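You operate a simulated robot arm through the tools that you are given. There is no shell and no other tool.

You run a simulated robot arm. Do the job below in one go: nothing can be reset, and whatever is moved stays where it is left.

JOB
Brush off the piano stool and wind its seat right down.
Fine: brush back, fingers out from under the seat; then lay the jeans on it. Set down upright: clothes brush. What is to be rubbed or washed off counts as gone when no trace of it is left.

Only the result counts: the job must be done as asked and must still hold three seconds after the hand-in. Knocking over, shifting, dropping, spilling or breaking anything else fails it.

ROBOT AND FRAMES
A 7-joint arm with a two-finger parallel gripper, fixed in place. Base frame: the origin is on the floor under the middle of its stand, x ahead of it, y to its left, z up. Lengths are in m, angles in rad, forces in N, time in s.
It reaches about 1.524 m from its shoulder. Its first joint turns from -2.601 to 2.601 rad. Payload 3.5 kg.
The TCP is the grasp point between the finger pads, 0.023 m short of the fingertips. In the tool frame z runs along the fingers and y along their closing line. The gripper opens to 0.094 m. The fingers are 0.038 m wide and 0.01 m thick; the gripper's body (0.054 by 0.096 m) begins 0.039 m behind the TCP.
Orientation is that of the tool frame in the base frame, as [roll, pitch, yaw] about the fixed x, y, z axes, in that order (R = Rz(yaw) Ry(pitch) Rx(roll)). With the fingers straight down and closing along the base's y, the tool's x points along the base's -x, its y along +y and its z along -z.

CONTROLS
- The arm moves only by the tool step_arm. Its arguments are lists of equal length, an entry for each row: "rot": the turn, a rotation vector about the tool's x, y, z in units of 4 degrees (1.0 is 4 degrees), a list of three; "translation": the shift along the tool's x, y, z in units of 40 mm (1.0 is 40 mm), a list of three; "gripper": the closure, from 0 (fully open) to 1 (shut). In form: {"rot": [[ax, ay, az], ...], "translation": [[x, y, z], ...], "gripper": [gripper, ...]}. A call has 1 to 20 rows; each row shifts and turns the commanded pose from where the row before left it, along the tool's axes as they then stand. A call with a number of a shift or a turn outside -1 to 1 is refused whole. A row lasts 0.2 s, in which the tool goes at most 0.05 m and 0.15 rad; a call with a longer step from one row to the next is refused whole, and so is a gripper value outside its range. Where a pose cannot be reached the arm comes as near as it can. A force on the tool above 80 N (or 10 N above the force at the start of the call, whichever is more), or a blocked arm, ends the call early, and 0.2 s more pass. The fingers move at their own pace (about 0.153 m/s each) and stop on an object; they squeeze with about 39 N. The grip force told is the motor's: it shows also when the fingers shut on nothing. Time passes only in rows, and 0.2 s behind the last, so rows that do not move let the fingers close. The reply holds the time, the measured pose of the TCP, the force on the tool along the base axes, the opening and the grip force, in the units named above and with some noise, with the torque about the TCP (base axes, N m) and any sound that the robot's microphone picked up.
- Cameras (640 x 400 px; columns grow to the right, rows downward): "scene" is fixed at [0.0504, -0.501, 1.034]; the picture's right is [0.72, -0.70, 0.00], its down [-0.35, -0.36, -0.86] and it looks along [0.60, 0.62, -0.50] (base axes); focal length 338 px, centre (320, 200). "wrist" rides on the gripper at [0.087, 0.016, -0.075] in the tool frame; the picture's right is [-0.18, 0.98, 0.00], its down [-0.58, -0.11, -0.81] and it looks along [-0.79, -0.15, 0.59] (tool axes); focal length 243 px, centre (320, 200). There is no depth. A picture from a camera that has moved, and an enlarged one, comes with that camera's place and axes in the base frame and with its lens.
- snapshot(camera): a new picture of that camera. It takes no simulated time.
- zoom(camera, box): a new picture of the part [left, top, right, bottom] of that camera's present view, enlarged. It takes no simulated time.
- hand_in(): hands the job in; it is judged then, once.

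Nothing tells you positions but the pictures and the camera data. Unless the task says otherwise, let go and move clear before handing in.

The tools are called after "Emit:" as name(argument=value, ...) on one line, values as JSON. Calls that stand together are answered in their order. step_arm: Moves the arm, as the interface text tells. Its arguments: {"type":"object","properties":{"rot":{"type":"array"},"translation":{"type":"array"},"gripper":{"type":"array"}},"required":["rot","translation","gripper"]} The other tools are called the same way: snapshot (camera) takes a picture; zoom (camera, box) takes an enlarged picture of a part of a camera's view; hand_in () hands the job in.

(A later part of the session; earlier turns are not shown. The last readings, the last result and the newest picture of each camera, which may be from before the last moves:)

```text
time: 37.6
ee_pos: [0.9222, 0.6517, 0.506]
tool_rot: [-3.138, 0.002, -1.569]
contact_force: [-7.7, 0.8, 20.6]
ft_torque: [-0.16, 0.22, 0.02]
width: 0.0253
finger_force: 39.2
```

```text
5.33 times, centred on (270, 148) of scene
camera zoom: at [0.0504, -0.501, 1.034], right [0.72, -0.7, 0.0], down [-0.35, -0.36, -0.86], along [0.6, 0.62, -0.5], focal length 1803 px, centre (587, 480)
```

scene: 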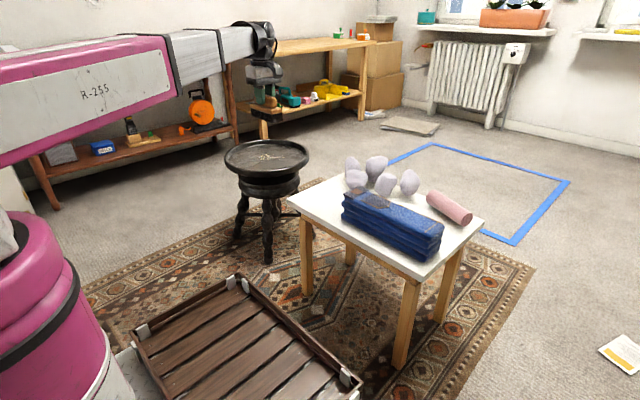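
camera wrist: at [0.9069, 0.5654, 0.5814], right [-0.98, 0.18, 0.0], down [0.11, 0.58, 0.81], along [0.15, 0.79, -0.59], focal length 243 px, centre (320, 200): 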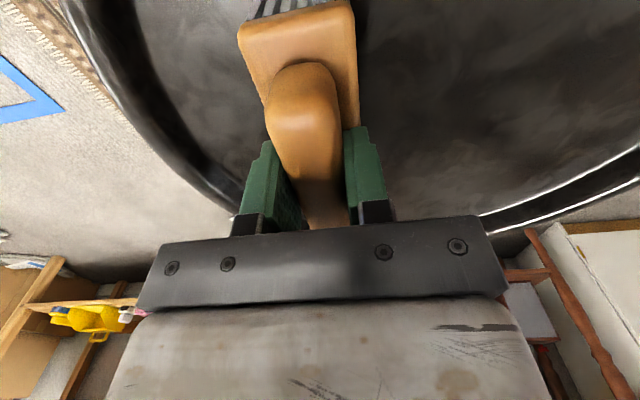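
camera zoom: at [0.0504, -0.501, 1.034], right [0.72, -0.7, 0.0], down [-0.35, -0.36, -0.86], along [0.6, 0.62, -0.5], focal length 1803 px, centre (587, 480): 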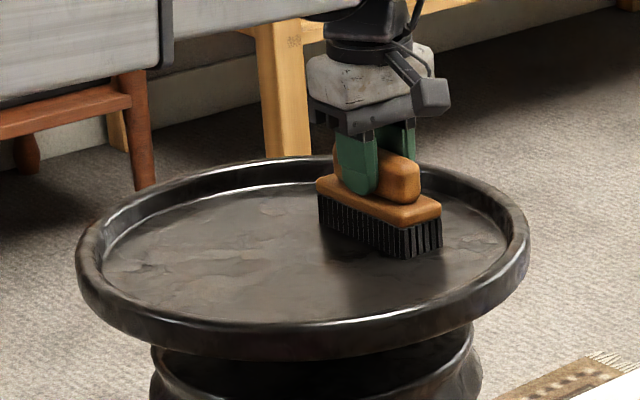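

The crumbs look gone, and the stool hasn't moved in the picture. To leave no faint trace, I'll make two more strokes, slightly offset each way in y.

Emit:
step_arm(rot=[[0, 0, 0], [0, 0, 0], [0, 0, 0], [0, 0, 0], [0, 0, 0], [0, 0, 0], [0, 0, 0], [0, 0, 0], [0, 0, 0], [0, 0, 0]], translation=[[0.3, 0, 0], [0, 0.38, 0], [0, 0.38, 0], [0, 0.38, 0], [0, 0.38, 0], [0, 0.38, 0], [0, 0.38, 0], [0, 0.38, 0], [0, 0.38, 0], [0, 0, 0]], gripper=[1, 1, 1, 1, 1, 1, 1, 1, 1, 1])

Emit:
step_arm(rot=[[0, 0, 0], [0, 0, 0], [0, 0, 0], [0, 0, 0], [0, 0, 0], [0, 0, 0], [0, 0, 0], [0, 0, 0], [0, 0, 0], [0, 0, 0]], translation=[[-0.65, 0, 0], [0, -0.38, 0], [0, -0.38, 0], [0, -0.38, 0], [0, -0.38, 0], [0, -0.38, 0], [0, -0.38, 0], [0, -0.38, 0], [0, -0.3, 0], [0, 0, 0]], gripper=[1, 1, 1, 1, 1, 1, 1, 1, 1, 1])

Emit:
zoom(camera="scene", box=[210, 110, 330, 185])

```text
time: 39.8
ee_pos: [0.8, 0.6401, 0.5034]
tool_rot: [-3.141, 0.001, -1.57]
contact_force: [0.2, 0.0, -0.9]
ft_torque: [0.01, 0.0, 0.0]
width: 0.0254
finger_force: 38.7
```

```text
time: 42.0
ee_pos: [0.9198, 0.6672, 0.5048]
tool_rot: [-3.14, 0.0, -1.568]
contact_force: [0.0, 0.6, -1.0]
ft_torque: [-0.02, 0.01, -0.02]
width: 0.0255
finger_force: 39.0
```

```text
5.33 times, centred on (270, 148) of scene
camera zoom: at [0.0504, -0.501, 1.034], right [0.72, -0.7, 0.0], down [-0.35, -0.36, -0.86], along [0.6, 0.62, -0.5], focal length 1803 px, centre (587, 480)
```

zoom: 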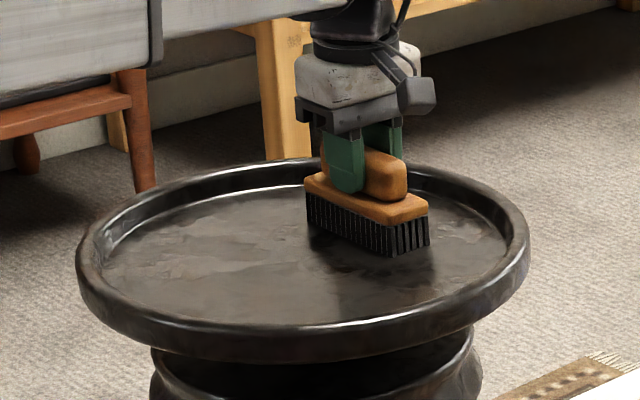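

The last strokes ended with no contact force, so the brush may have slid in the grip again or the seat turned a bit. I'll lift clear and inspect both seat and brush.

Emit:
step_arm(rot=[[0, 0, 0], [0, 0, 0], [0, 0, 0], [0, 0, 0], [0, 0, 0], [0, 0, 0], [0, 0, 0]], translation=[[0, 0, -0.5], [0, 0, -1], [0, 0, -1], [0, 0, -1], [0.9, 0, -0.5], [0.9, 0, -0.5], [0, 0, 0]], gripper=[1, 1, 1, 1, 1, 1, 1])

Emit:
zoom(camera="scene", box=[210, 110, 330, 185])

Emit:
snapshot(camera="wrist")

Emit:
snapshot(camera="scene")

```text
time: 43.6
ee_pos: [0.9201, 0.5922, 0.6852]
tool_rot: [-3.139, 0.0, -1.569]
contact_force: [0.2, 0.4, -1.2]
ft_torque: [-0.04, 0.0, 0.02]
width: 0.0251
finger_force: 38.7
```

```text
5.33 times, centred on (270, 148) of scene
camera zoom: at [0.0504, -0.501, 1.034], right [0.72, -0.7, 0.0], down [-0.35, -0.36, -0.86], along [0.6, 0.62, -0.5], focal length 1803 px, centre (587, 480)
```

zoom: 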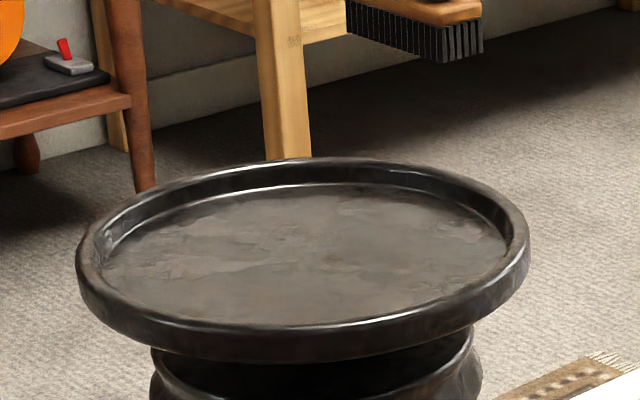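

```text
taken
camera wrist: at [0.905, 0.5043, 0.7614], right [-0.98, 0.18, 0.0], down [0.11, 0.58, 0.81], along [0.15, 0.79, -0.59], focal length 243 px, centre (320, 200)
```

wrist: 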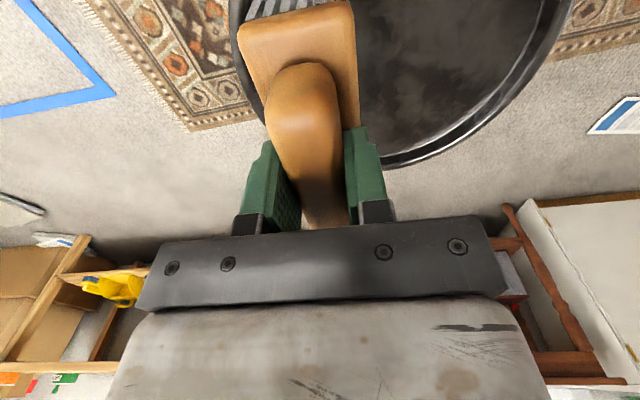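

```text
taken
```

scene: 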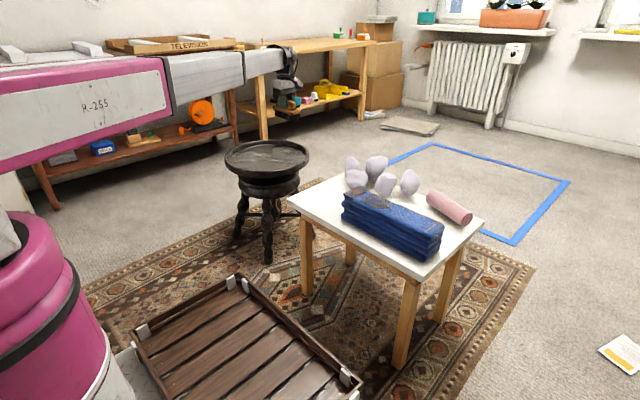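

The seat is clean, the stool hasn't shifted, and the strokes turned the seat slightly clockwise, which lowered it a touch. Next I'll carry the brush back above its original place on the table.

Emit:
step_arm(rot=[[0, 0, 0], [0, 0, 0], [0, 0, 0], [0, 0, 0], [0, 0, 0], [0, 0, 0], [0, 0, 0], [0, 0, 0], [0, 0, 0], [0, 0, 0], [0, 0, 0], [0, 0, 0], [0, 0, 0]], translation=[[0.881, 0.333, 0], [0.881, 0.333, 0], [0.881, 0.333, 0], [0.881, 0.333, 0], [0.881, 0.333, 0], [0.881, 0.333, 0], [0.881, 0.333, 0], [0.881, 0.333, 0], [0.881, 0.333, 0], [0.881, 0.333, 0], [0.881, 0.333, 0], [0.881, 0.333, 0], [0, 0, 0]], gripper=[1, 1, 1, 1, 1, 1, 1, 1, 1, 1, 1, 1, 1])

Emit:
zoom(camera="scene", box=[290, 100, 450, 240])

Emit:
zoom(camera="scene", box=[210, 120, 330, 195])

```text
time: 46.4
ee_pos: [0.7595, 0.1754, 0.684]
tool_rot: [-3.139, 0.001, -1.569]
contact_force: [-0.8, 0.8, -0.2]
ft_torque: [0.02, 0.02, -0.03]
width: 0.0252
finger_force: 39.1
```

```text
2.86 times, centred on (370, 170) of scene
camera zoom: at [0.0504, -0.501, 1.034], right [0.72, -0.7, 0.0], down [-0.35, -0.36, -0.86], along [0.6, 0.62, -0.5], focal length 966 px, centre (177, 286)
```

zoom: 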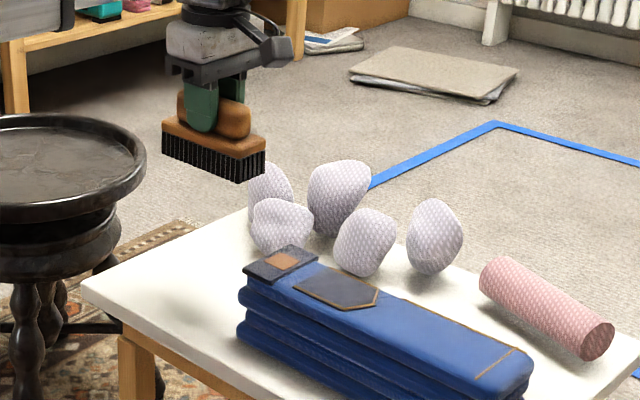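

```text
5.33 times, centred on (270, 158) of scene
camera zoom: at [0.0504, -0.501, 1.034], right [0.72, -0.7, 0.0], down [-0.35, -0.36, -0.86], along [0.6, 0.62, -0.5], focal length 1803 px, centre (587, 427)
```

zoom: 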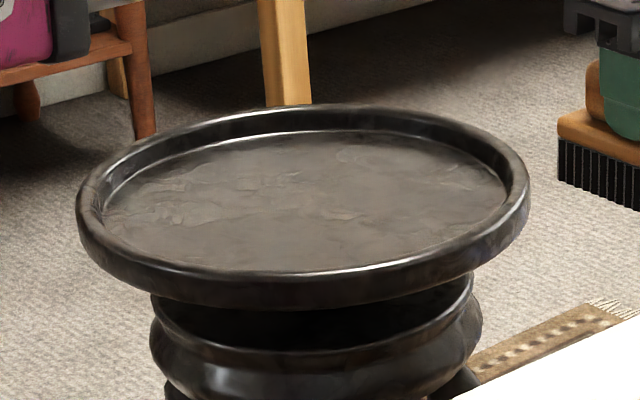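

The seat looks fully clean. I'll lower the brush over its old place, slowing near the expected contact height of about 0.515.

Emit:
step_arm(rot=[[0, 0, 0], [0, 0, 0], [0, 0, 0], [0, 0, 0], [0, 0, 0], [0, 0, 0], [0, 0, 0]], translation=[[0.15, 0, 0.8], [0, 0, 0.8], [0, 0, 0.8], [0, 0, 0.8], [0, 0, 0.5], [0, 0, 0.25], [0, 0, 0]], gripper=[1, 1, 1, 1, 1, 1, 1])

Emit:
step_arm(rot=[[0, 0, 0], [0, 0, 0]], translation=[[0, 0, 0.05], [0, 0, 0]], gripper=[1, 1])

Emit:
zoom(camera="scene", box=[300, 140, 400, 215])

```text
time: 48.0
ee_pos: [0.76, 0.1679, 0.5238]
tool_rot: [-3.139, 0.001, -1.568]
contact_force: [0.0, 0.3, -0.9]
ft_torque: [0.02, 0.0, -0.05]
width: 0.0255
finger_force: 39.7
```

```text
time: 48.6
ee_pos: [0.7611, 0.1675, 0.5234]
tool_rot: [-3.14, 0.001, -1.569]
contact_force: [-0.3, 0.5, -1.4]
ft_torque: [-0.02, 0.0, 0.0]
width: 0.0254
finger_force: 39.2
```

```text
5.33 times, centred on (350, 178) of scene
camera zoom: at [0.0504, -0.501, 1.034], right [0.72, -0.7, 0.0], down [-0.35, -0.36, -0.86], along [0.6, 0.62, -0.5], focal length 1803 px, centre (160, 320)
```

zoom: 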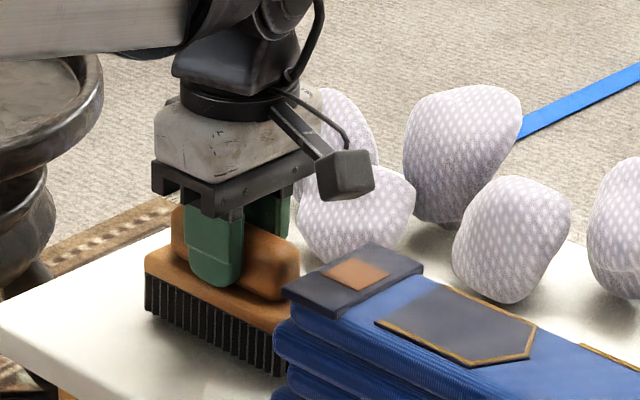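

The brush is a few millimetres above the table and clear of the jeans. I'll keep lowering in 1.5 mm steps until light contact.

Emit:
step_arm(rot=[[0, 0, 0], [0, 0, 0]], translation=[[0, 0, 0.05], [0, 0, 0]], gripper=[1, 1])

Emit:
step_arm(rot=[[0, 0, 0], [0, 0, 0]], translation=[[0, 0, 0.04], [0, 0, 0]], gripper=[1, 1])

Emit:
step_arm(rot=[[0, 0, 0], [0, 0, 0]], translation=[[0, 0, 0.03], [0, 0, 0]], gripper=[1, 1])

```text
time: 49.2
ee_pos: [0.7609, 0.1664, 0.521]
tool_rot: [-3.139, 0.0, -1.569]
contact_force: [-0.4, -0.3, -1.4]
ft_torque: [-0.02, -0.02, -0.02]
width: 0.0257
finger_force: 39.0
```

```text
time: 49.8
ee_pos: [0.761, 0.1674, 0.5201]
tool_rot: [-3.139, 0.0, -1.57]
contact_force: [0.2, -0.1, -0.5]
ft_torque: [-0.02, -0.01, 0.03]
width: 0.0255
finger_force: 38.7
```

```text
time: 50.4
ee_pos: [0.7615, 0.1669, 0.5195]
tool_rot: [-3.14, 0.002, -1.57]
contact_force: [-0.6, 0.0, -1.4]
ft_torque: [0.01, -0.02, 0.03]
width: 0.0255
finger_force: 38.9
```

Still no contact at z 0.5195. I'll continue lowering gently.

Emit:
step_arm(rot=[[0, 0, 0], [0, 0, 0]], translation=[[0, 0, 0.04], [0, 0, 0]], gripper=[1, 1])

Emit:
step_arm(rot=[[0, 0, 0], [0, 0, 0]], translation=[[0, 0, 0.03], [0, 0, 0]], gripper=[1, 1])

```text
time: 51.0
ee_pos: [0.7611, 0.1679, 0.5179]
tool_rot: [-3.141, 0.0, -1.568]
contact_force: [0.3, 0.4, -1.5]
ft_torque: [-0.04, -0.01, -0.01]
width: 0.0257
finger_force: 39.2
```

```text
time: 51.6
ee_pos: [0.7608, 0.1679, 0.5171]
tool_rot: [-3.139, -0.001, -1.569]
contact_force: [-0.1, 0.7, -1.3]
ft_torque: [0.01, -0.02, 0.01]
width: 0.0254
finger_force: 38.6
```

Emit:
step_arm(rot=[[0, 0, 0], [0, 0, 0]], translation=[[0, 0, 0.03], [0, 0, 0]], gripper=[1, 1])

Emit:
step_arm(rot=[[0, 0, 0], [0, 0, 0]], translation=[[0, 0, 0.025], [0, 0, 0]], gripper=[1, 1])

```text
time: 52.2
ee_pos: [0.76, 0.1674, 0.5149]
tool_rot: [-3.14, -0.001, -1.569]
contact_force: [-0.4, -0.5, 1.4]
ft_torque: [0.09, 0.07, -0.01]
width: 0.0253
finger_force: 39.1
```

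```text
time: 52.8
ee_pos: [0.7594, 0.1658, 0.5149]
tool_rot: [-3.138, 0.0, -1.569]
contact_force: [1.2, 5.4, 34.1]
ft_torque: [-0.11, 0.13, 0.01]
width: 0.0255
finger_force: 38.7
```

Contact with the table is made at z ≈ 0.515. I'll back off the pressure and open the fingers.

Emit:
step_arm(rot=[[0, 0, 0], [0, 0, 0]], translation=[[0, 0, -0.018], [0, 0, 0]], gripper=[1, 1])

Emit:
step_arm(rot=[[0, 0, 0], [0, 0, 0], [0, 0, 0], [0, 0, 0]], translation=[[0, 0, 0], [0, 0, 0], [0, 0, 0], [0, 0, 0]], gripper=[0.5, 0.2, 0, 0])

Emit:
zoom(camera="scene", box=[300, 140, 400, 215])

Emit:
snapshot(camera="wrist")

```text
time: 53.4
ee_pos: [0.7609, 0.1656, 0.515]
tool_rot: [-3.139, 0.003, -1.569]
contact_force: [1.7, 7.3, 27.0]
ft_torque: [0.19, 0.0, -0.03]
width: 0.0255
finger_force: 38.5
```

```text
time: 54.4
ee_pos: [0.76, 0.1663, 0.5145]
tool_rot: [-3.139, 0.0, -1.569]
contact_force: [-0.3, 0.2, -0.4]
ft_torque: [0.0, -0.01, 0.02]
width: 0.094
finger_force: 0.1
```

```text
5.33 times, centred on (350, 178) of scene
camera zoom: at [0.0504, -0.501, 1.034], right [0.72, -0.7, 0.0], down [-0.35, -0.36, -0.86], along [0.6, 0.62, -0.5], focal length 1803 px, centre (160, 320)
```

zoom: 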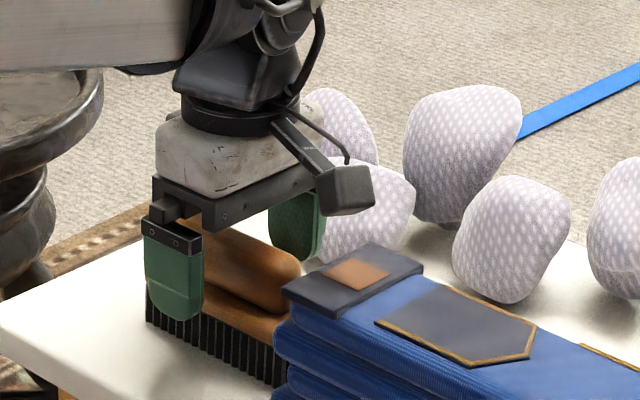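

```text
taken
camera wrist: at [0.7455, 0.0793, 0.5904], right [-0.98, 0.18, 0.0], down [0.11, 0.58, 0.81], along [0.15, 0.79, -0.59], focal length 243 px, centre (320, 200)
```

wrist: 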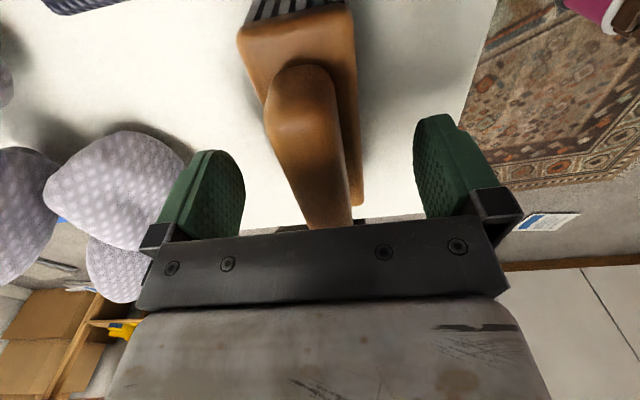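

The brush stands upright where it was, and the fingers are free. I'll lift straight up, then move to a viewpoint that sees the whole seat between the fingers.

Emit:
step_arm(rot=[[0, 0, 0], [0, 0, 0], [0, 0, 0], [0, 0, 0], [0, 0, 0]], translation=[[0, 0, -0.5], [0, 0, -1], [0, 0, -1], [0, 0, -1], [0, 0, 0]], gripper=[0, 0, 0, 0, 0])

Emit:
step_arm(rot=[[0, 0, 0], [0, 0, 0], [0, 0, 0], [0, 0, 0], [0, 0, 0], [0, 0, 0], [0, 0, 0], [0, 0, 0]], translation=[[-0.83, -0.29, -0.5], [-0.83, -0.29, -0.5], [-0.83, -0.29, -0.5], [-0.83, -0.29, -0.5], [-0.83, -0.29, -0.5], [-0.83, -0.29, -0.5], [-0.83, -0.29, -0.5], [0, 0, 0]], gripper=[0, 0, 0, 0, 0, 0, 0, 0])

Emit:
snapshot(camera="wrist")

Emit:
zoom(camera="wrist", box=[200, 0, 440, 200])

Emit:
zoom(camera="scene", box=[280, 140, 480, 280])

Emit:
zoom(camera="scene", box=[225, 150, 315, 206])

```text
time: 55.6
ee_pos: [0.7585, 0.1668, 0.655]
tool_rot: [-3.139, 0.0, -1.569]
contact_force: [0.4, 0.6, 0.2]
ft_torque: [-0.04, 0.02, 0.01]
width: 0.0938
finger_force: 0.0
```

```text
time: 57.4
ee_pos: [0.8415, 0.4014, 0.7922]
tool_rot: [-3.14, 0.0, -1.57]
contact_force: [-0.5, -0.4, 0.4]
ft_torque: [-0.01, -0.03, -0.01]
width: 0.094
finger_force: 0.0
```

```text
taken
camera wrist: at [0.8265, 0.3146, 0.868], right [-0.98, 0.18, 0.0], down [0.11, 0.58, 0.81], along [0.15, 0.79, -0.59], focal length 243 px, centre (320, 200)
```

wrist: 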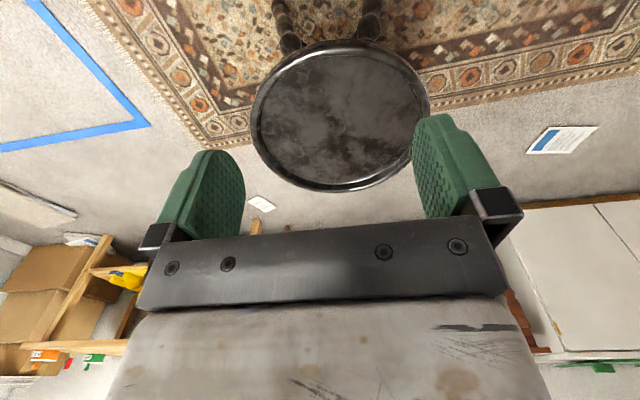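

```text
2.00 times, centred on (320, 100) of wrist
camera zoom: at [0.8265, 0.3146, 0.868], right [-0.98, 0.18, 0.0], down [0.11, 0.58, 0.81], along [0.15, 0.79, -0.59], focal length 485 px, centre (320, 400)
```

zoom: 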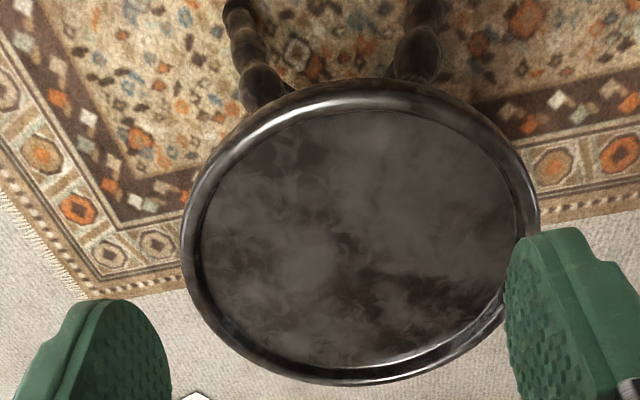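

```text
2.86 times, centred on (380, 210) of scene
camera zoom: at [0.0504, -0.501, 1.034], right [0.72, -0.7, 0.0], down [-0.35, -0.36, -0.86], along [0.6, 0.62, -0.5], focal length 966 px, centre (149, 171)
```

zoom: 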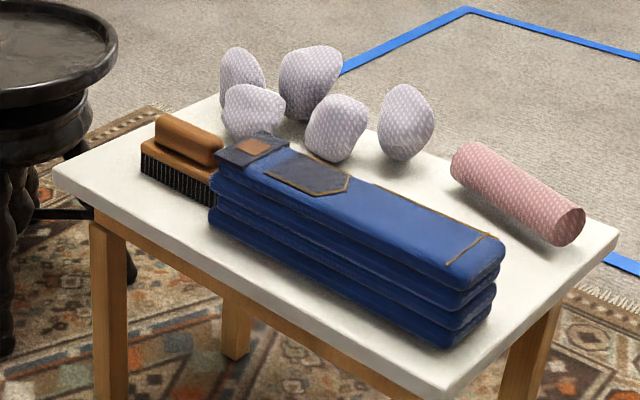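

```text
7.11 times, centred on (270, 178) of scene
camera zoom: at [0.0504, -0.501, 1.034], right [0.72, -0.7, 0.0], down [-0.35, -0.36, -0.86], along [0.6, 0.62, -0.5], focal length 2405 px, centre (676, 356)
```

zoom: 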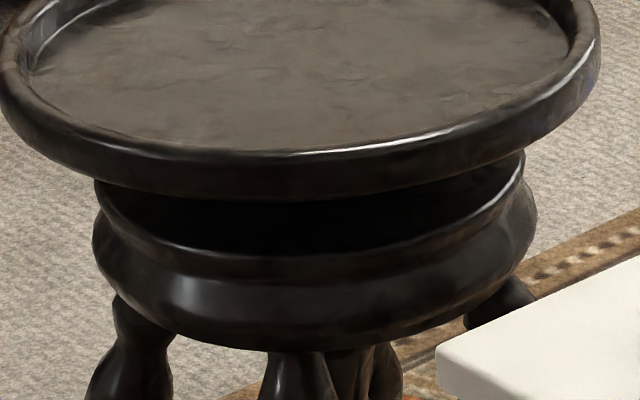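

With the seat in full view I fit its centre at about (0.848, 0.656), outer radius 0.185, with its floor near z 0.441 and roughly 5 cm of gap above the collar. Since the seat turned easily under the brush, I'll wind it by pressing the closed fingertips lightly on the seat and circling clockwise. First I close the fingers and go above the near part of the seat.

Emit:
step_arm(rot=[[0, 0, 0], [0, 0, 0], [0, 0, 0], [0, 0, 0], [0, 0, 0], [0, 0, 0], [0, 0, 0], [0, 0, 0], [0, 0, 0]], translation=[[-0.484, -0.02, 0.9], [-0.484, -0.02, 0.9], [-0.484, -0.02, 0.9], [-0.484, -0.02, 0.9], [-0.484, -0.02, 0.9], [-0.484, -0.02, 0.9], [-0.484, -0.02, 0.9], [-0.484, -0.02, 0.9], [0, 0, 0]], gripper=[1, 1, 1, 1, 1, 1, 1, 1, 1])

Emit:
zoom(camera="scene", box=[210, 110, 330, 185])

```text
time: 59.4
ee_pos: [0.8487, 0.5563, 0.5053]
tool_rot: [-3.14, -0.001, -1.569]
contact_force: [-0.6, 0.2, -0.6]
ft_torque: [0.05, 0.0, 0.02]
width: 0.0
finger_force: 38.5
```

```text
5.33 times, centred on (270, 148) of scene
camera zoom: at [0.0504, -0.501, 1.034], right [0.72, -0.7, 0.0], down [-0.35, -0.36, -0.86], along [0.6, 0.62, -0.5], focal length 1803 px, centre (587, 480)
```

zoom: 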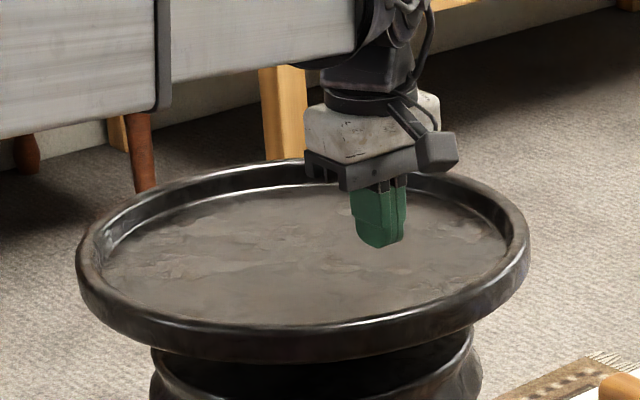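

The closed fingertips hover about 4 cm above the seat. I'll lower them, in small steps near contact.

Emit:
step_arm(rot=[[0, 0, 0], [0, 0, 0], [0, 0, 0]], translation=[[0, 0, 0.4], [0, 0, 0.3], [0, 0, 0]], gripper=[1, 1, 1])

Emit:
step_arm(rot=[[0, 0, 0], [0, 0, 0]], translation=[[0, 0, 0.06], [0, 0, 0]], gripper=[1, 1])

Emit:
step_arm(rot=[[0, 0, 0], [0, 0, 0]], translation=[[0, 0, 0.05], [0, 0, 0]], gripper=[1, 1])

Emit:
step_arm(rot=[[0, 0, 0], [0, 0, 0]], translation=[[0, 0, 0.04], [0, 0, 0]], gripper=[1, 1])

```text
time: 60.2
ee_pos: [0.8489, 0.5545, 0.4774]
tool_rot: [-3.139, 0.0, -1.569]
contact_force: [-0.8, -0.2, 0.5]
ft_torque: [0.02, 0.01, -0.02]
width: 0.0003
finger_force: 39.1
```

```text
time: 60.8
ee_pos: [0.8487, 0.5552, 0.4745]
tool_rot: [-3.14, -0.002, -1.57]
contact_force: [-0.2, 0.2, 0.3]
ft_torque: [0.01, 0.04, 0.01]
width: 0.0
finger_force: 38.9
```

```text
time: 61.4
ee_pos: [0.8485, 0.5555, 0.4731]
tool_rot: [-3.138, -0.002, -1.569]
contact_force: [1.1, 0.3, 0.4]
ft_torque: [-0.01, 0.01, 0.01]
width: 0.0
finger_force: 38.8
```

```text
time: 62.0
ee_pos: [0.8488, 0.5543, 0.4718]
tool_rot: [-3.141, 0.001, -1.568]
contact_force: [-0.1, 0.5, -0.6]
ft_torque: [0.01, -0.03, 0.03]
width: 0.0002
finger_force: 39.3
```

Emit:
step_arm(rot=[[0, 0, 0], [0, 0, 0]], translation=[[0, 0, 0.04], [0, 0, 0]], gripper=[1, 1])

Emit:
step_arm(rot=[[0, 0, 0], [0, 0, 0]], translation=[[0, 0, 0.03], [0, 0, 0]], gripper=[1, 1])

Emit:
step_arm(rot=[[0, 0, 0], [0, 0, 0]], translation=[[0, 0, 0.03], [0, 0, 0]], gripper=[1, 1])

Emit:
step_arm(rot=[[0, 0, 0], [0, 0, 0]], translation=[[0, 0, 0.03], [0, 0, 0]], gripper=[1, 1])

```text
time: 62.6
ee_pos: [0.8484, 0.5545, 0.4705]
tool_rot: [-3.141, 0.001, -1.569]
contact_force: [-0.4, 0.2, 0.6]
ft_torque: [-0.01, -0.01, 0.02]
width: 0.0
finger_force: 38.4
```

```text
time: 63.2
ee_pos: [0.8471, 0.5548, 0.4697]
tool_rot: [-3.14, -0.001, -1.569]
contact_force: [0.1, 0.1, -0.2]
ft_torque: [0.01, 0.0, -0.01]
width: 0.0001
finger_force: 38.8
```

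```text
time: 63.8
ee_pos: [0.8483, 0.5549, 0.4669]
tool_rot: [-3.14, 0.0, -1.569]
contact_force: [1.3, 0.4, 0.7]
ft_torque: [-0.02, 0.02, 0.0]
width: 0.0
finger_force: 39.0
```

```text
time: 64.4
ee_pos: [0.8482, 0.5551, 0.467]
tool_rot: [-3.14, 0.001, -1.569]
contact_force: [0.2, -0.2, 0.4]
ft_torque: [-0.05, 0.01, -0.01]
width: 0.0
finger_force: 39.4
```

Emit:
step_arm(rot=[[0, 0, 0], [0, 0, 0]], translation=[[0, 0, 0.03], [0, 0, 0]], gripper=[1, 1])

Emit:
step_arm(rot=[[0, 0, 0], [0, 0, 0]], translation=[[0, 0, 0.025], [0, 0, 0]], gripper=[1, 1])

Emit:
step_arm(rot=[[0, 0, 0], [0, 0, 0]], translation=[[0, 0, 0.025], [0, 0, 0]], gripper=[1, 1])

Emit:
zoom(camera="scene", box=[240, 125, 310, 170])

```text
time: 65.0
ee_pos: [0.849, 0.5547, 0.4661]
tool_rot: [-3.14, -0.002, -1.569]
contact_force: [0.4, -0.2, -0.4]
ft_torque: [0.0, -0.01, 0.0]
width: 0.0
finger_force: 39.1
```

```text
time: 65.6
ee_pos: [0.8491, 0.5545, 0.4655]
tool_rot: [-3.139, -0.002, -1.569]
contact_force: [-0.5, -0.4, 1.3]
ft_torque: [-0.01, 0.0, -0.01]
width: 0.0002
finger_force: 39.0
```

```text
time: 66.2
ee_pos: [0.8484, 0.5534, 0.4639]
tool_rot: [-3.138, -0.001, -1.569]
contact_force: [-0.9, -0.2, 0.4]
ft_torque: [0.01, -0.04, -0.01]
width: 0.0001
finger_force: 39.0
```

```text
8.89 times, centred on (275, 148) of scene
camera zoom: at [0.0504, -0.501, 1.034], right [0.72, -0.7, 0.0], down [-0.35, -0.36, -0.86], along [0.6, 0.62, -0.5], focal length 3006 px, centre (720, 667)
```

zoom: 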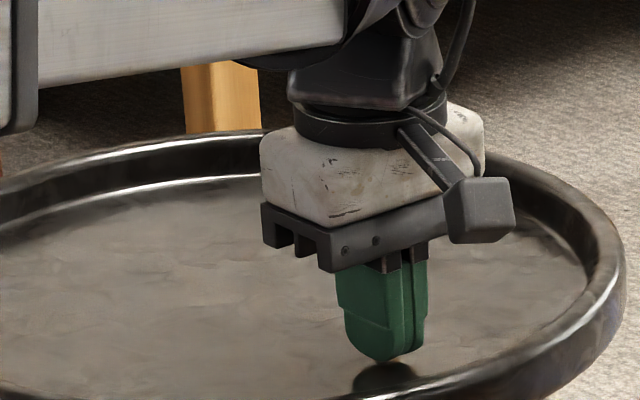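

The fingertip is nearly at its reflection, so just short of contact. I'll continue in 1 mm steps.

Emit:
step_arm(rot=[[0, 0, 0], [0, 0, 0]], translation=[[0, 0, 0.03], [0, 0, 0]], gripper=[1, 1])

Emit:
step_arm(rot=[[0, 0, 0], [0, 0, 0]], translation=[[0, 0, 0.025], [0, 0, 0]], gripper=[1, 1])

Emit:
step_arm(rot=[[0, 0, 0], [0, 0, 0]], translation=[[0, 0, 0.025], [0, 0, 0]], gripper=[1, 1])

```text
time: 66.8
ee_pos: [0.8486, 0.5537, 0.4633]
tool_rot: [-3.14, 0.001, -1.568]
contact_force: [-0.4, 0.2, 0.1]
ft_torque: [0.0, 0.02, -0.03]
width: 0.0002
finger_force: 39.3
```

```text
time: 67.4
ee_pos: [0.8489, 0.5534, 0.4624]
tool_rot: [-3.14, 0.001, -1.57]
contact_force: [-0.2, 0.7, -0.5]
ft_torque: [-0.02, 0.0, -0.02]
width: 0.0
finger_force: 39.0
```

```text
time: 68.0
ee_pos: [0.8475, 0.5531, 0.4608]
tool_rot: [-3.139, 0.0, -1.569]
contact_force: [2.2, 0.3, 0.8]
ft_torque: [-0.03, 0.01, -0.01]
width: 0.0001
finger_force: 39.2
```

Emit:
step_arm(rot=[[0, 0, 0], [0, 0, 0]], translation=[[0, 0, 0.025], [0, 0, 0]], gripper=[1, 1])

Emit:
step_arm(rot=[[0, 0, 0], [0, 0, 0]], translation=[[0, 0, 0.025], [0, 0, 0]], gripper=[1, 1])

Emit:
step_arm(rot=[[0, 0, 0], [0, 0, 0]], translation=[[0, 0, 0.025], [0, 0, 0]], gripper=[1, 1])

```text
time: 68.6
ee_pos: [0.8477, 0.5554, 0.461]
tool_rot: [-3.14, 0.002, -1.569]
contact_force: [-3.8, 2.0, 13.1]
ft_torque: [-0.19, 0.11, -0.08]
width: 0.0001
finger_force: 39.0
```

```text
time: 69.2
ee_pos: [0.8493, 0.5542, 0.4605]
tool_rot: [-3.138, 0.003, -1.568]
contact_force: [-3.9, 2.8, 33.3]
ft_torque: [-0.5, 0.14, 0.06]
width: 0.0
finger_force: 39.0
```

```text
time: 69.8
ee_pos: [0.8483, 0.5538, 0.4607]
tool_rot: [-3.138, 0.003, -1.568]
contact_force: [-4.1, 5.2, 59.6]
ft_torque: [-0.87, 0.13, 0.1]
width: 0.0
finger_force: 38.8
```

Contact is at TCP z ≈ 0.461, with about 23 N/mm stiffness. I'll ease off to roughly 10–15 N and drag clockwise about 57° at radius 0.10 to see if the seat turns.

Emit:
step_arm(rot=[[0, 0, 0], [0, 0, 0]], translation=[[0, 0, -0.048], [0, 0, 0]], gripper=[1, 1])

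Emit:
zoom(camera="scene", box=[210, 110, 330, 185])

Emit:
step_arm(rot=[[0, 0, 0], [0, 0, 0], [0, 0, 0], [0, 0, 0], [0, 0, 0], [0, 0, 0]], translation=[[-0.0498, 0.4968, 0], [-0.1475, 0.4768, 0], [-0.2395, 0.438, 0], [-0.3215, 0.382, 0], [-0.391, 0.3103, 0], [0, 0, 0]], gripper=[1, 1, 1, 1, 1, 1])

Emit:
zoom(camera="scene", box=[210, 110, 330, 185])

```text
time: 70.4
ee_pos: [0.8488, 0.5536, 0.4612]
tool_rot: [-3.138, 0.001, -1.57]
contact_force: [-1.4, 9.9, 52.7]
ft_torque: [-0.67, 0.06, 0.03]
width: 0.0
finger_force: 38.4
```

```text
5.33 times, centred on (270, 148) of scene
camera zoom: at [0.0504, -0.501, 1.034], right [0.72, -0.7, 0.0], down [-0.35, -0.36, -0.86], along [0.6, 0.62, -0.5], focal length 1803 px, centre (587, 480)
```

zoom: 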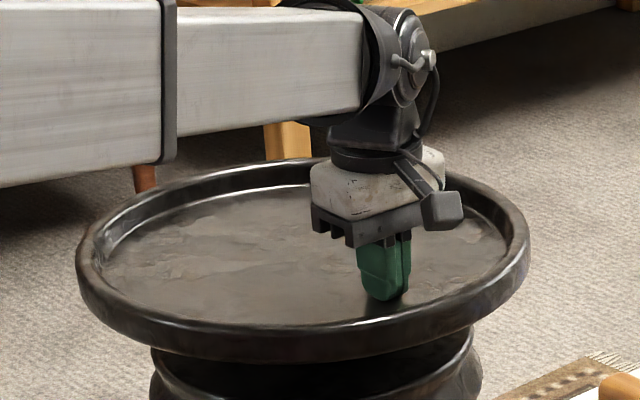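

```text
time: 71.8
ee_pos: [0.7651, 0.5974, 0.4599]
tool_rot: [-3.14, -0.001, -1.569]
contact_force: [-0.5, 0.4, 0.4]
ft_torque: [-0.03, 0.0, 0.02]
width: 0.0002
finger_force: 38.8
```

```text
5.33 times, centred on (270, 148) of scene
camera zoom: at [0.0504, -0.501, 1.034], right [0.72, -0.7, 0.0], down [-0.35, -0.36, -0.86], along [0.6, 0.62, -0.5], focal length 1803 px, centre (587, 480)
```

zoom: 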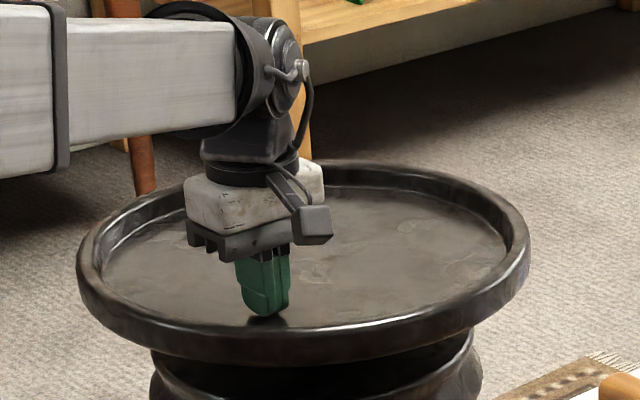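

It works: the seat texture turned with the fingers, and contact faded because the seat sank slightly. I'll press down again to find the new seat height.

Emit:
step_arm(rot=[[0, 0, 0], [0, 0, 0]], translation=[[0, 0, 0.025], [0, 0, 0]], gripper=[1, 1])

Emit:
step_arm(rot=[[0, 0, 0], [0, 0, 0]], translation=[[0, 0, 0.025], [0, 0, 0]], gripper=[1, 1])

```text
time: 72.4
ee_pos: [0.7644, 0.5988, 0.4601]
tool_rot: [-3.14, -0.001, -1.568]
contact_force: [0.6, 0.0, 0.8]
ft_torque: [-0.04, 0.0, 0.01]
width: 0.0001
finger_force: 39.5
```

```text
time: 73.0
ee_pos: [0.7654, 0.5982, 0.458]
tool_rot: [-3.14, -0.001, -1.569]
contact_force: [0.3, -2.0, 12.8]
ft_torque: [-0.28, 0.05, -0.05]
width: 0.0
finger_force: 39.0
```

The seat had sunk about 2 mm for roughly 57° of turning, so about 12 mm per turn. I'll continue clockwise in larger arcs, lowering along with the seat at that rate.

Emit:
step_arm(rot=[[0, 0, 0], [0, 0, 0], [0, 0, 0], [0, 0, 0], [0, 0, 0]], translation=[[-0.682, 0.3053, 0.015], [-0.7418, 0.09, 0.015], [-0.7353, -0.1333, 0.015], [-0.663, -0.3445, 0.015], [0, 0, 0]], gripper=[1, 1, 1, 1, 1])

Emit:
zoom(camera="scene", box=[210, 110, 330, 185])

```text
time: 74.2
ee_pos: [0.7664, 0.7112, 0.4559]
tool_rot: [-3.141, 0.0, -1.568]
contact_force: [1.4, 0.1, 0.5]
ft_torque: [0.01, 0.01, 0.0]
width: 0.0
finger_force: 39.4
```

```text
5.33 times, centred on (270, 148) of scene
camera zoom: at [0.0504, -0.501, 1.034], right [0.72, -0.7, 0.0], down [-0.35, -0.36, -0.86], along [0.6, 0.62, -0.5], focal length 1803 px, centre (587, 480)
```

zoom: 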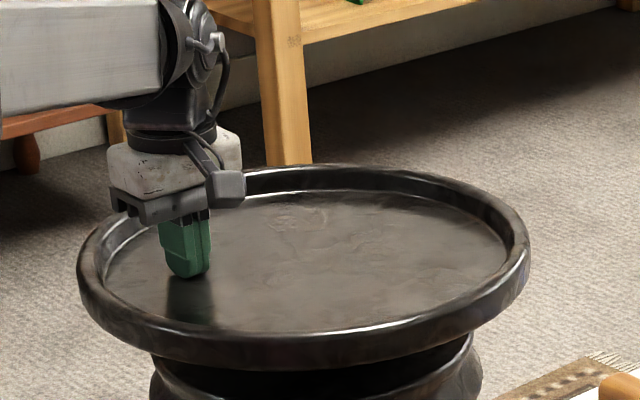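

The seat rim has visibly sunk about 7 mm, faster than I followed, so contact was lost. I'll press down to find it again.

Emit:
step_arm(rot=[[0, 0, 0], [0, 0, 0]], translation=[[0, 0, 0.04], [0, 0, 0]], gripper=[1, 1])

Emit:
step_arm(rot=[[0, 0, 0], [0, 0, 0]], translation=[[0, 0, 0.03], [0, 0, 0]], gripper=[1, 1])

```text
time: 74.8
ee_pos: [0.7668, 0.7123, 0.4555]
tool_rot: [-3.137, 0.003, -1.569]
contact_force: [3.5, 0.6, 19.2]
ft_torque: [-0.33, -0.07, 0.1]
width: 0.0002
finger_force: 38.8
```

```text
time: 75.4
ee_pos: [0.7678, 0.7113, 0.4553]
tool_rot: [-3.137, 0.003, -1.568]
contact_force: [8.7, 1.9, 48.2]
ft_torque: [-0.83, -0.11, 0.2]
width: 0.0002
finger_force: 38.9
```

Contact is found again; the true rate is at least 3.3 mm per radian, about 21 mm per turn. I'll continue the circle with a faster follow-down.

Emit:
step_arm(rot=[[0, 0, 0], [0, 0, 0], [0, 0, 0], [0, 0, 0]], translation=[[-0.5315, -0.525, 0.026], [-0.3528, -0.6588, 0.026], [-0.1423, -0.7335, 0.026], [0, 0, 0]], gripper=[1, 1, 1, 1])

Emit:
zoom(camera="scene", box=[210, 110, 330, 185])

```text
time: 76.4
ee_pos: [0.8445, 0.7525, 0.452]
tool_rot: [-3.137, 0.004, -1.567]
contact_force: [9.9, 15.9, 39.3]
ft_torque: [-0.35, -0.07, 0.45]
width: 0.0
finger_force: 38.5
```

```text
5.33 times, centred on (270, 148) of scene
camera zoom: at [0.0504, -0.501, 1.034], right [0.72, -0.7, 0.0], down [-0.35, -0.36, -0.86], along [0.6, 0.62, -0.5], focal length 1803 px, centre (587, 480)
```

zoom: 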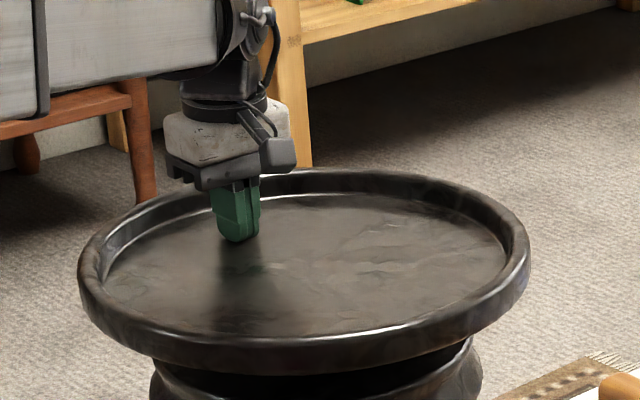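

The seat follows well now (rim another few millimetres lower, force about 39 N). I'll continue around the right side with the same follow-down rate.

Emit:
step_arm(rot=[[0, 0, 0], [0, 0, 0], [0, 0, 0], [0, 0, 0], [0, 0, 0]], translation=[[0.0808, -0.7428, 0.024], [0.2968, -0.6858, 0.025], [0.4863, -0.5675, 0.025], [0.632, -0.3985, 0.025], [0, 0, 0]], gripper=[1, 1, 1, 1, 1])

Emit:
zoom(camera="scene", box=[210, 110, 330, 185])

```text
time: 77.6
ee_pos: [0.936, 0.6968, 0.4494]
tool_rot: [-3.139, 0.006, -1.569]
contact_force: [-9.7, 30.8, 57.7]
ft_torque: [-0.34, 0.37, -0.28]
width: 0.0
finger_force: 39.1
```

```text
5.33 times, centred on (270, 148) of scene
camera zoom: at [0.0504, -0.501, 1.034], right [0.72, -0.7, 0.0], down [-0.35, -0.36, -0.86], along [0.6, 0.62, -0.5], focal length 1803 px, centre (587, 480)
```

zoom: 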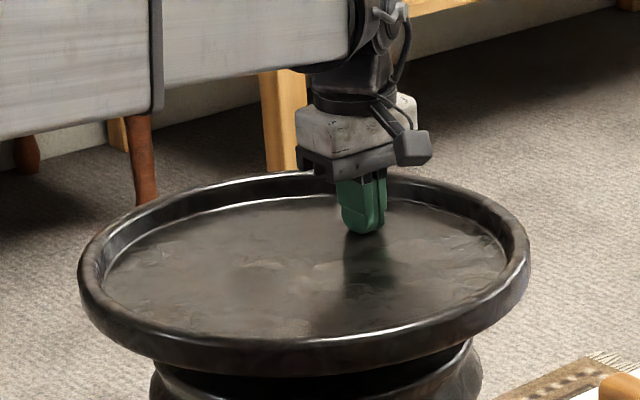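

Vertical force rose to 58 N with 31 N sideways, more than I want. I'll ease off about 1.5 mm and check that the stool's feet haven't shifted.

Emit:
step_arm(rot=[[0, 0, 0], [0, 0, 0], [0, 0, 0]], translation=[[0, 0, -0.04], [0, 0, 0], [0, 0, 0]], gripper=[1, 1, 1])

Emit:
zoom(camera="scene", box=[200, 130, 340, 270])

Emit:
zoom(camera="scene", box=[225, 210, 315, 270])

```text
time: 78.4
ee_pos: [0.9372, 0.6938, 0.4498]
tool_rot: [-3.14, 0.004, -1.568]
contact_force: [-6.1, 23.6, 47.8]
ft_torque: [-0.31, 0.18, -0.15]
width: 0.0
finger_force: 39.0
```

```text
2.86 times, centred on (270, 200) of scene
camera zoom: at [0.0504, -0.501, 1.034], right [0.72, -0.7, 0.0], down [-0.35, -0.36, -0.86], along [0.6, 0.62, -0.5], focal length 966 px, centre (463, 200)
```

zoom: 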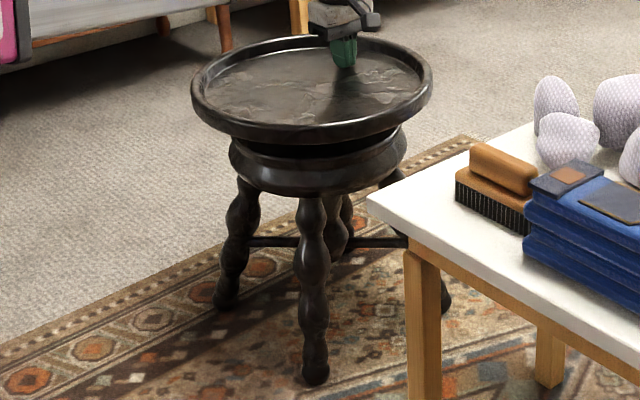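

```text
6.67 times, centred on (270, 240) of scene
camera zoom: at [0.0504, -0.501, 1.034], right [0.72, -0.7, 0.0], down [-0.35, -0.36, -0.86], along [0.6, 0.62, -0.5], focal length 2254 px, centre (653, -67)
```

zoom: 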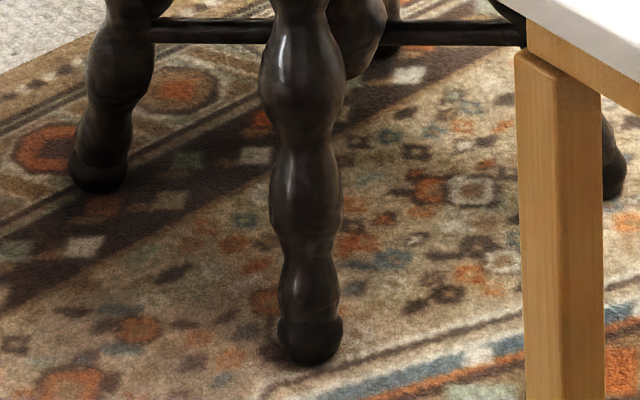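

The stool's feet are exactly where they were. I'll ease off a little more and continue the arc.

Emit:
step_arm(rot=[[0, 0, 0], [0, 0, 0], [0, 0, 0], [0, 0, 0], [0, 0, 0]], translation=[[0, 0, -0.02], [0.7215, -0.1938, 0.02], [0.7468, 0.028, 0.022], [0.705, 0.2475, 0.022], [0, 0, 0]], gripper=[1, 1, 1, 1, 1])

Emit:
zoom(camera="scene", box=[210, 110, 330, 185])

```text
time: 79.2
ee_pos: [0.9461, 0.6558, 0.4501]
tool_rot: [-3.134, 0.018, -1.572]
contact_force: [-3.2, 6.7, 10.0]
ft_torque: [-0.02, 0.19, -0.17]
width: 0.0
finger_force: 39.0
stopped in row 3: the force on the tool passed its limit at 124 N (the readings are from after the stop); the commanded pose is now the measured one
```

```text
5.33 times, centred on (270, 148) of scene
camera zoom: at [0.0504, -0.501, 1.034], right [0.72, -0.7, 0.0], down [-0.35, -0.36, -0.86], along [0.6, 0.62, -0.5], focal length 1803 px, centre (587, 480)
```

zoom: 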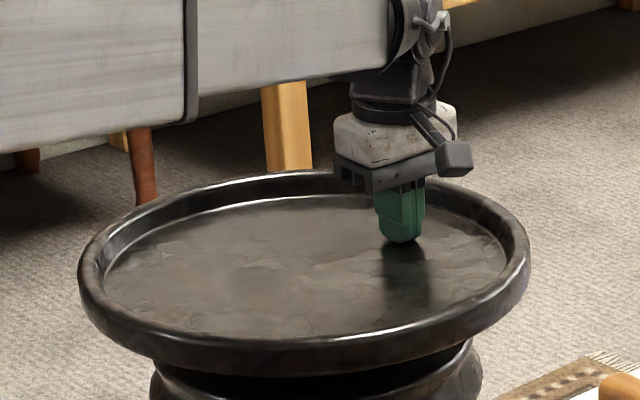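

The call stopped on a high force; the seat may have reached its end stop, or it jammed under the pressing. I'll lift slightly off the seat and look at the gap beneath it.

Emit:
step_arm(rot=[[0, 0, 0], [0, 0, 0], [0, 0, 0]], translation=[[0, 0, -0.1], [0, 0, -0.4], [0, 0, 0]], gripper=[1, 1, 1])

Emit:
zoom(camera="scene", box=[225, 150, 315, 206])

Emit:
zoom(camera="scene", box=[210, 110, 330, 185])

Emit:
zoom(camera="scene", box=[200, 130, 340, 270])

```text
time: 80.0
ee_pos: [0.9462, 0.6547, 0.4684]
tool_rot: [-3.135, 0.016, -1.571]
contact_force: [0.5, 0.4, -0.2]
ft_torque: [-0.01, 0.0, 0.03]
width: 0.0
finger_force: 39.0
```

```text
7.11 times, centred on (270, 178) of scene
camera zoom: at [0.0504, -0.501, 1.034], right [0.72, -0.7, 0.0], down [-0.35, -0.36, -0.86], along [0.6, 0.62, -0.5], focal length 2405 px, centre (676, 356)
```

zoom: 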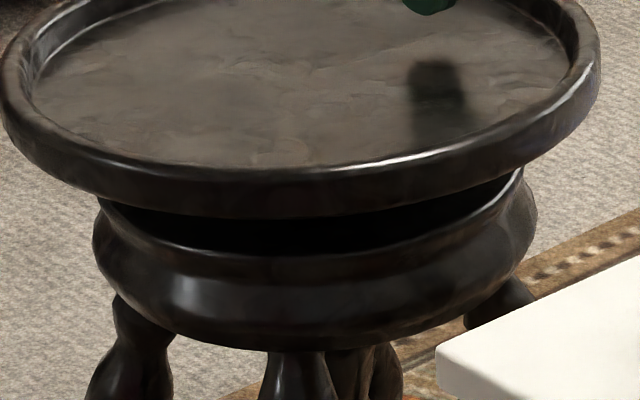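

```text
5.33 times, centred on (270, 148) of scene
camera zoom: at [0.0504, -0.501, 1.034], right [0.72, -0.7, 0.0], down [-0.35, -0.36, -0.86], along [0.6, 0.62, -0.5], focal length 1803 px, centre (587, 480)
```

zoom: 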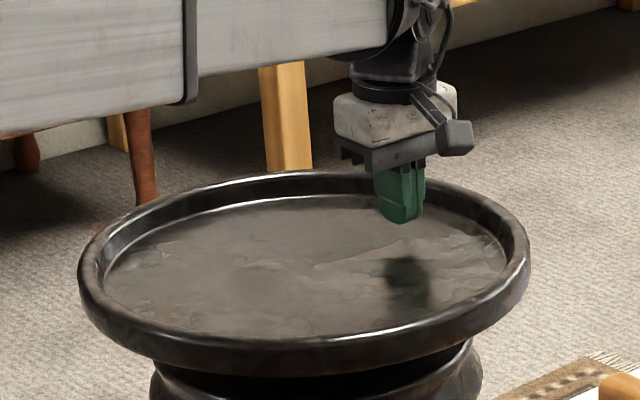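

```text
2.86 times, centred on (270, 200) of scene
camera zoom: at [0.0504, -0.501, 1.034], right [0.72, -0.7, 0.0], down [-0.35, -0.36, -0.86], along [0.6, 0.62, -0.5], focal length 966 px, centre (463, 200)
```

zoom: 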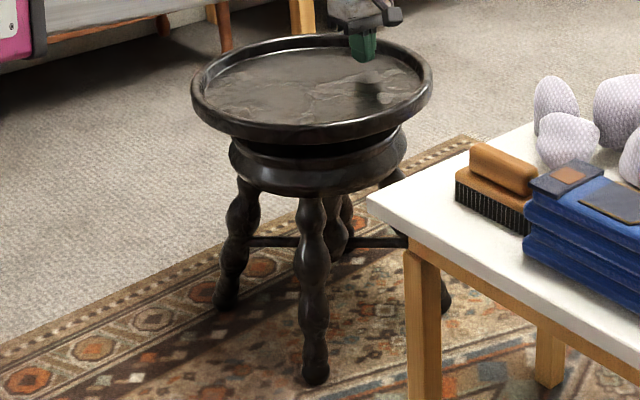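

There's still a visible gap above the collar, and the seat didn't turn in the last stretch, so it may be jammed by pressing or already at its stop. I'll straighten the slightly tilted tool and retest with light contact.

Emit:
step_arm(rot=[[-0.07, 0.23, 0], [0, 0, 0], [0, 0, 0], [0, 0, 0]], translation=[[0, 0, 0], [0, 0, 0.25], [0, 0, 0.12], [0, 0, 0]], gripper=[1, 1, 1, 1])

Emit:
step_arm(rot=[[0, 0, 0], [0, 0, 0]], translation=[[0, 0, 0.03], [0, 0, 0]], gripper=[1, 1])

Emit:
step_arm(rot=[[0, 0, 0], [0, 0, 0]], translation=[[0, 0, 0.025], [0, 0, 0]], gripper=[1, 1])

```text
time: 81.0
ee_pos: [0.9469, 0.6561, 0.4543]
tool_rot: [-3.141, -0.001, -1.567]
contact_force: [-0.3, -0.3, 0.4]
ft_torque: [0.04, -0.01, -0.01]
width: 0.0
finger_force: 39.2
```

```text
time: 81.6
ee_pos: [0.947, 0.6565, 0.453]
tool_rot: [-3.14, 0.0, -1.568]
contact_force: [-0.4, -0.2, -0.5]
ft_torque: [0.0, 0.02, -0.01]
width: 0.0001
finger_force: 39.0
```

```text
time: 82.2
ee_pos: [0.9462, 0.6556, 0.4523]
tool_rot: [3.142, -0.001, -1.57]
contact_force: [0.4, -0.4, 0.4]
ft_torque: [0.01, -0.04, 0.02]
width: 0.0
finger_force: 39.3
```

Emit:
step_arm(rot=[[0, 0, 0], [0, 0, 0]], translation=[[0, 0, 0.025], [0, 0, 0]], gripper=[1, 1])

Emit:
step_arm(rot=[[0, 0, 0], [0, 0, 0]], translation=[[0, 0, 0.02], [0, 0, 0]], gripper=[1, 1])

Emit:
step_arm(rot=[[0, 0, 0], [0, 0, 0]], translation=[[0, 0, 0.02], [0, 0, 0]], gripper=[1, 1])

```text
time: 82.8
ee_pos: [0.946, 0.6562, 0.4507]
tool_rot: [3.141, 0.0, -1.569]
contact_force: [0.9, -0.4, -0.5]
ft_torque: [0.02, 0.03, 0.01]
width: 0.0
finger_force: 38.9
```

```text
time: 83.4
ee_pos: [0.945, 0.6559, 0.4503]
tool_rot: [3.141, 0.001, -1.569]
contact_force: [0.3, -0.5, 0.4]
ft_torque: [0.0, 0.02, -0.03]
width: 0.0
finger_force: 38.7
```

```text
time: 84.0
ee_pos: [0.9454, 0.6558, 0.45]
tool_rot: [-3.141, 0.0, -1.57]
contact_force: [-0.1, 1.1, 3.4]
ft_torque: [0.04, 0.02, -0.02]
width: 0.0
finger_force: 39.0
```

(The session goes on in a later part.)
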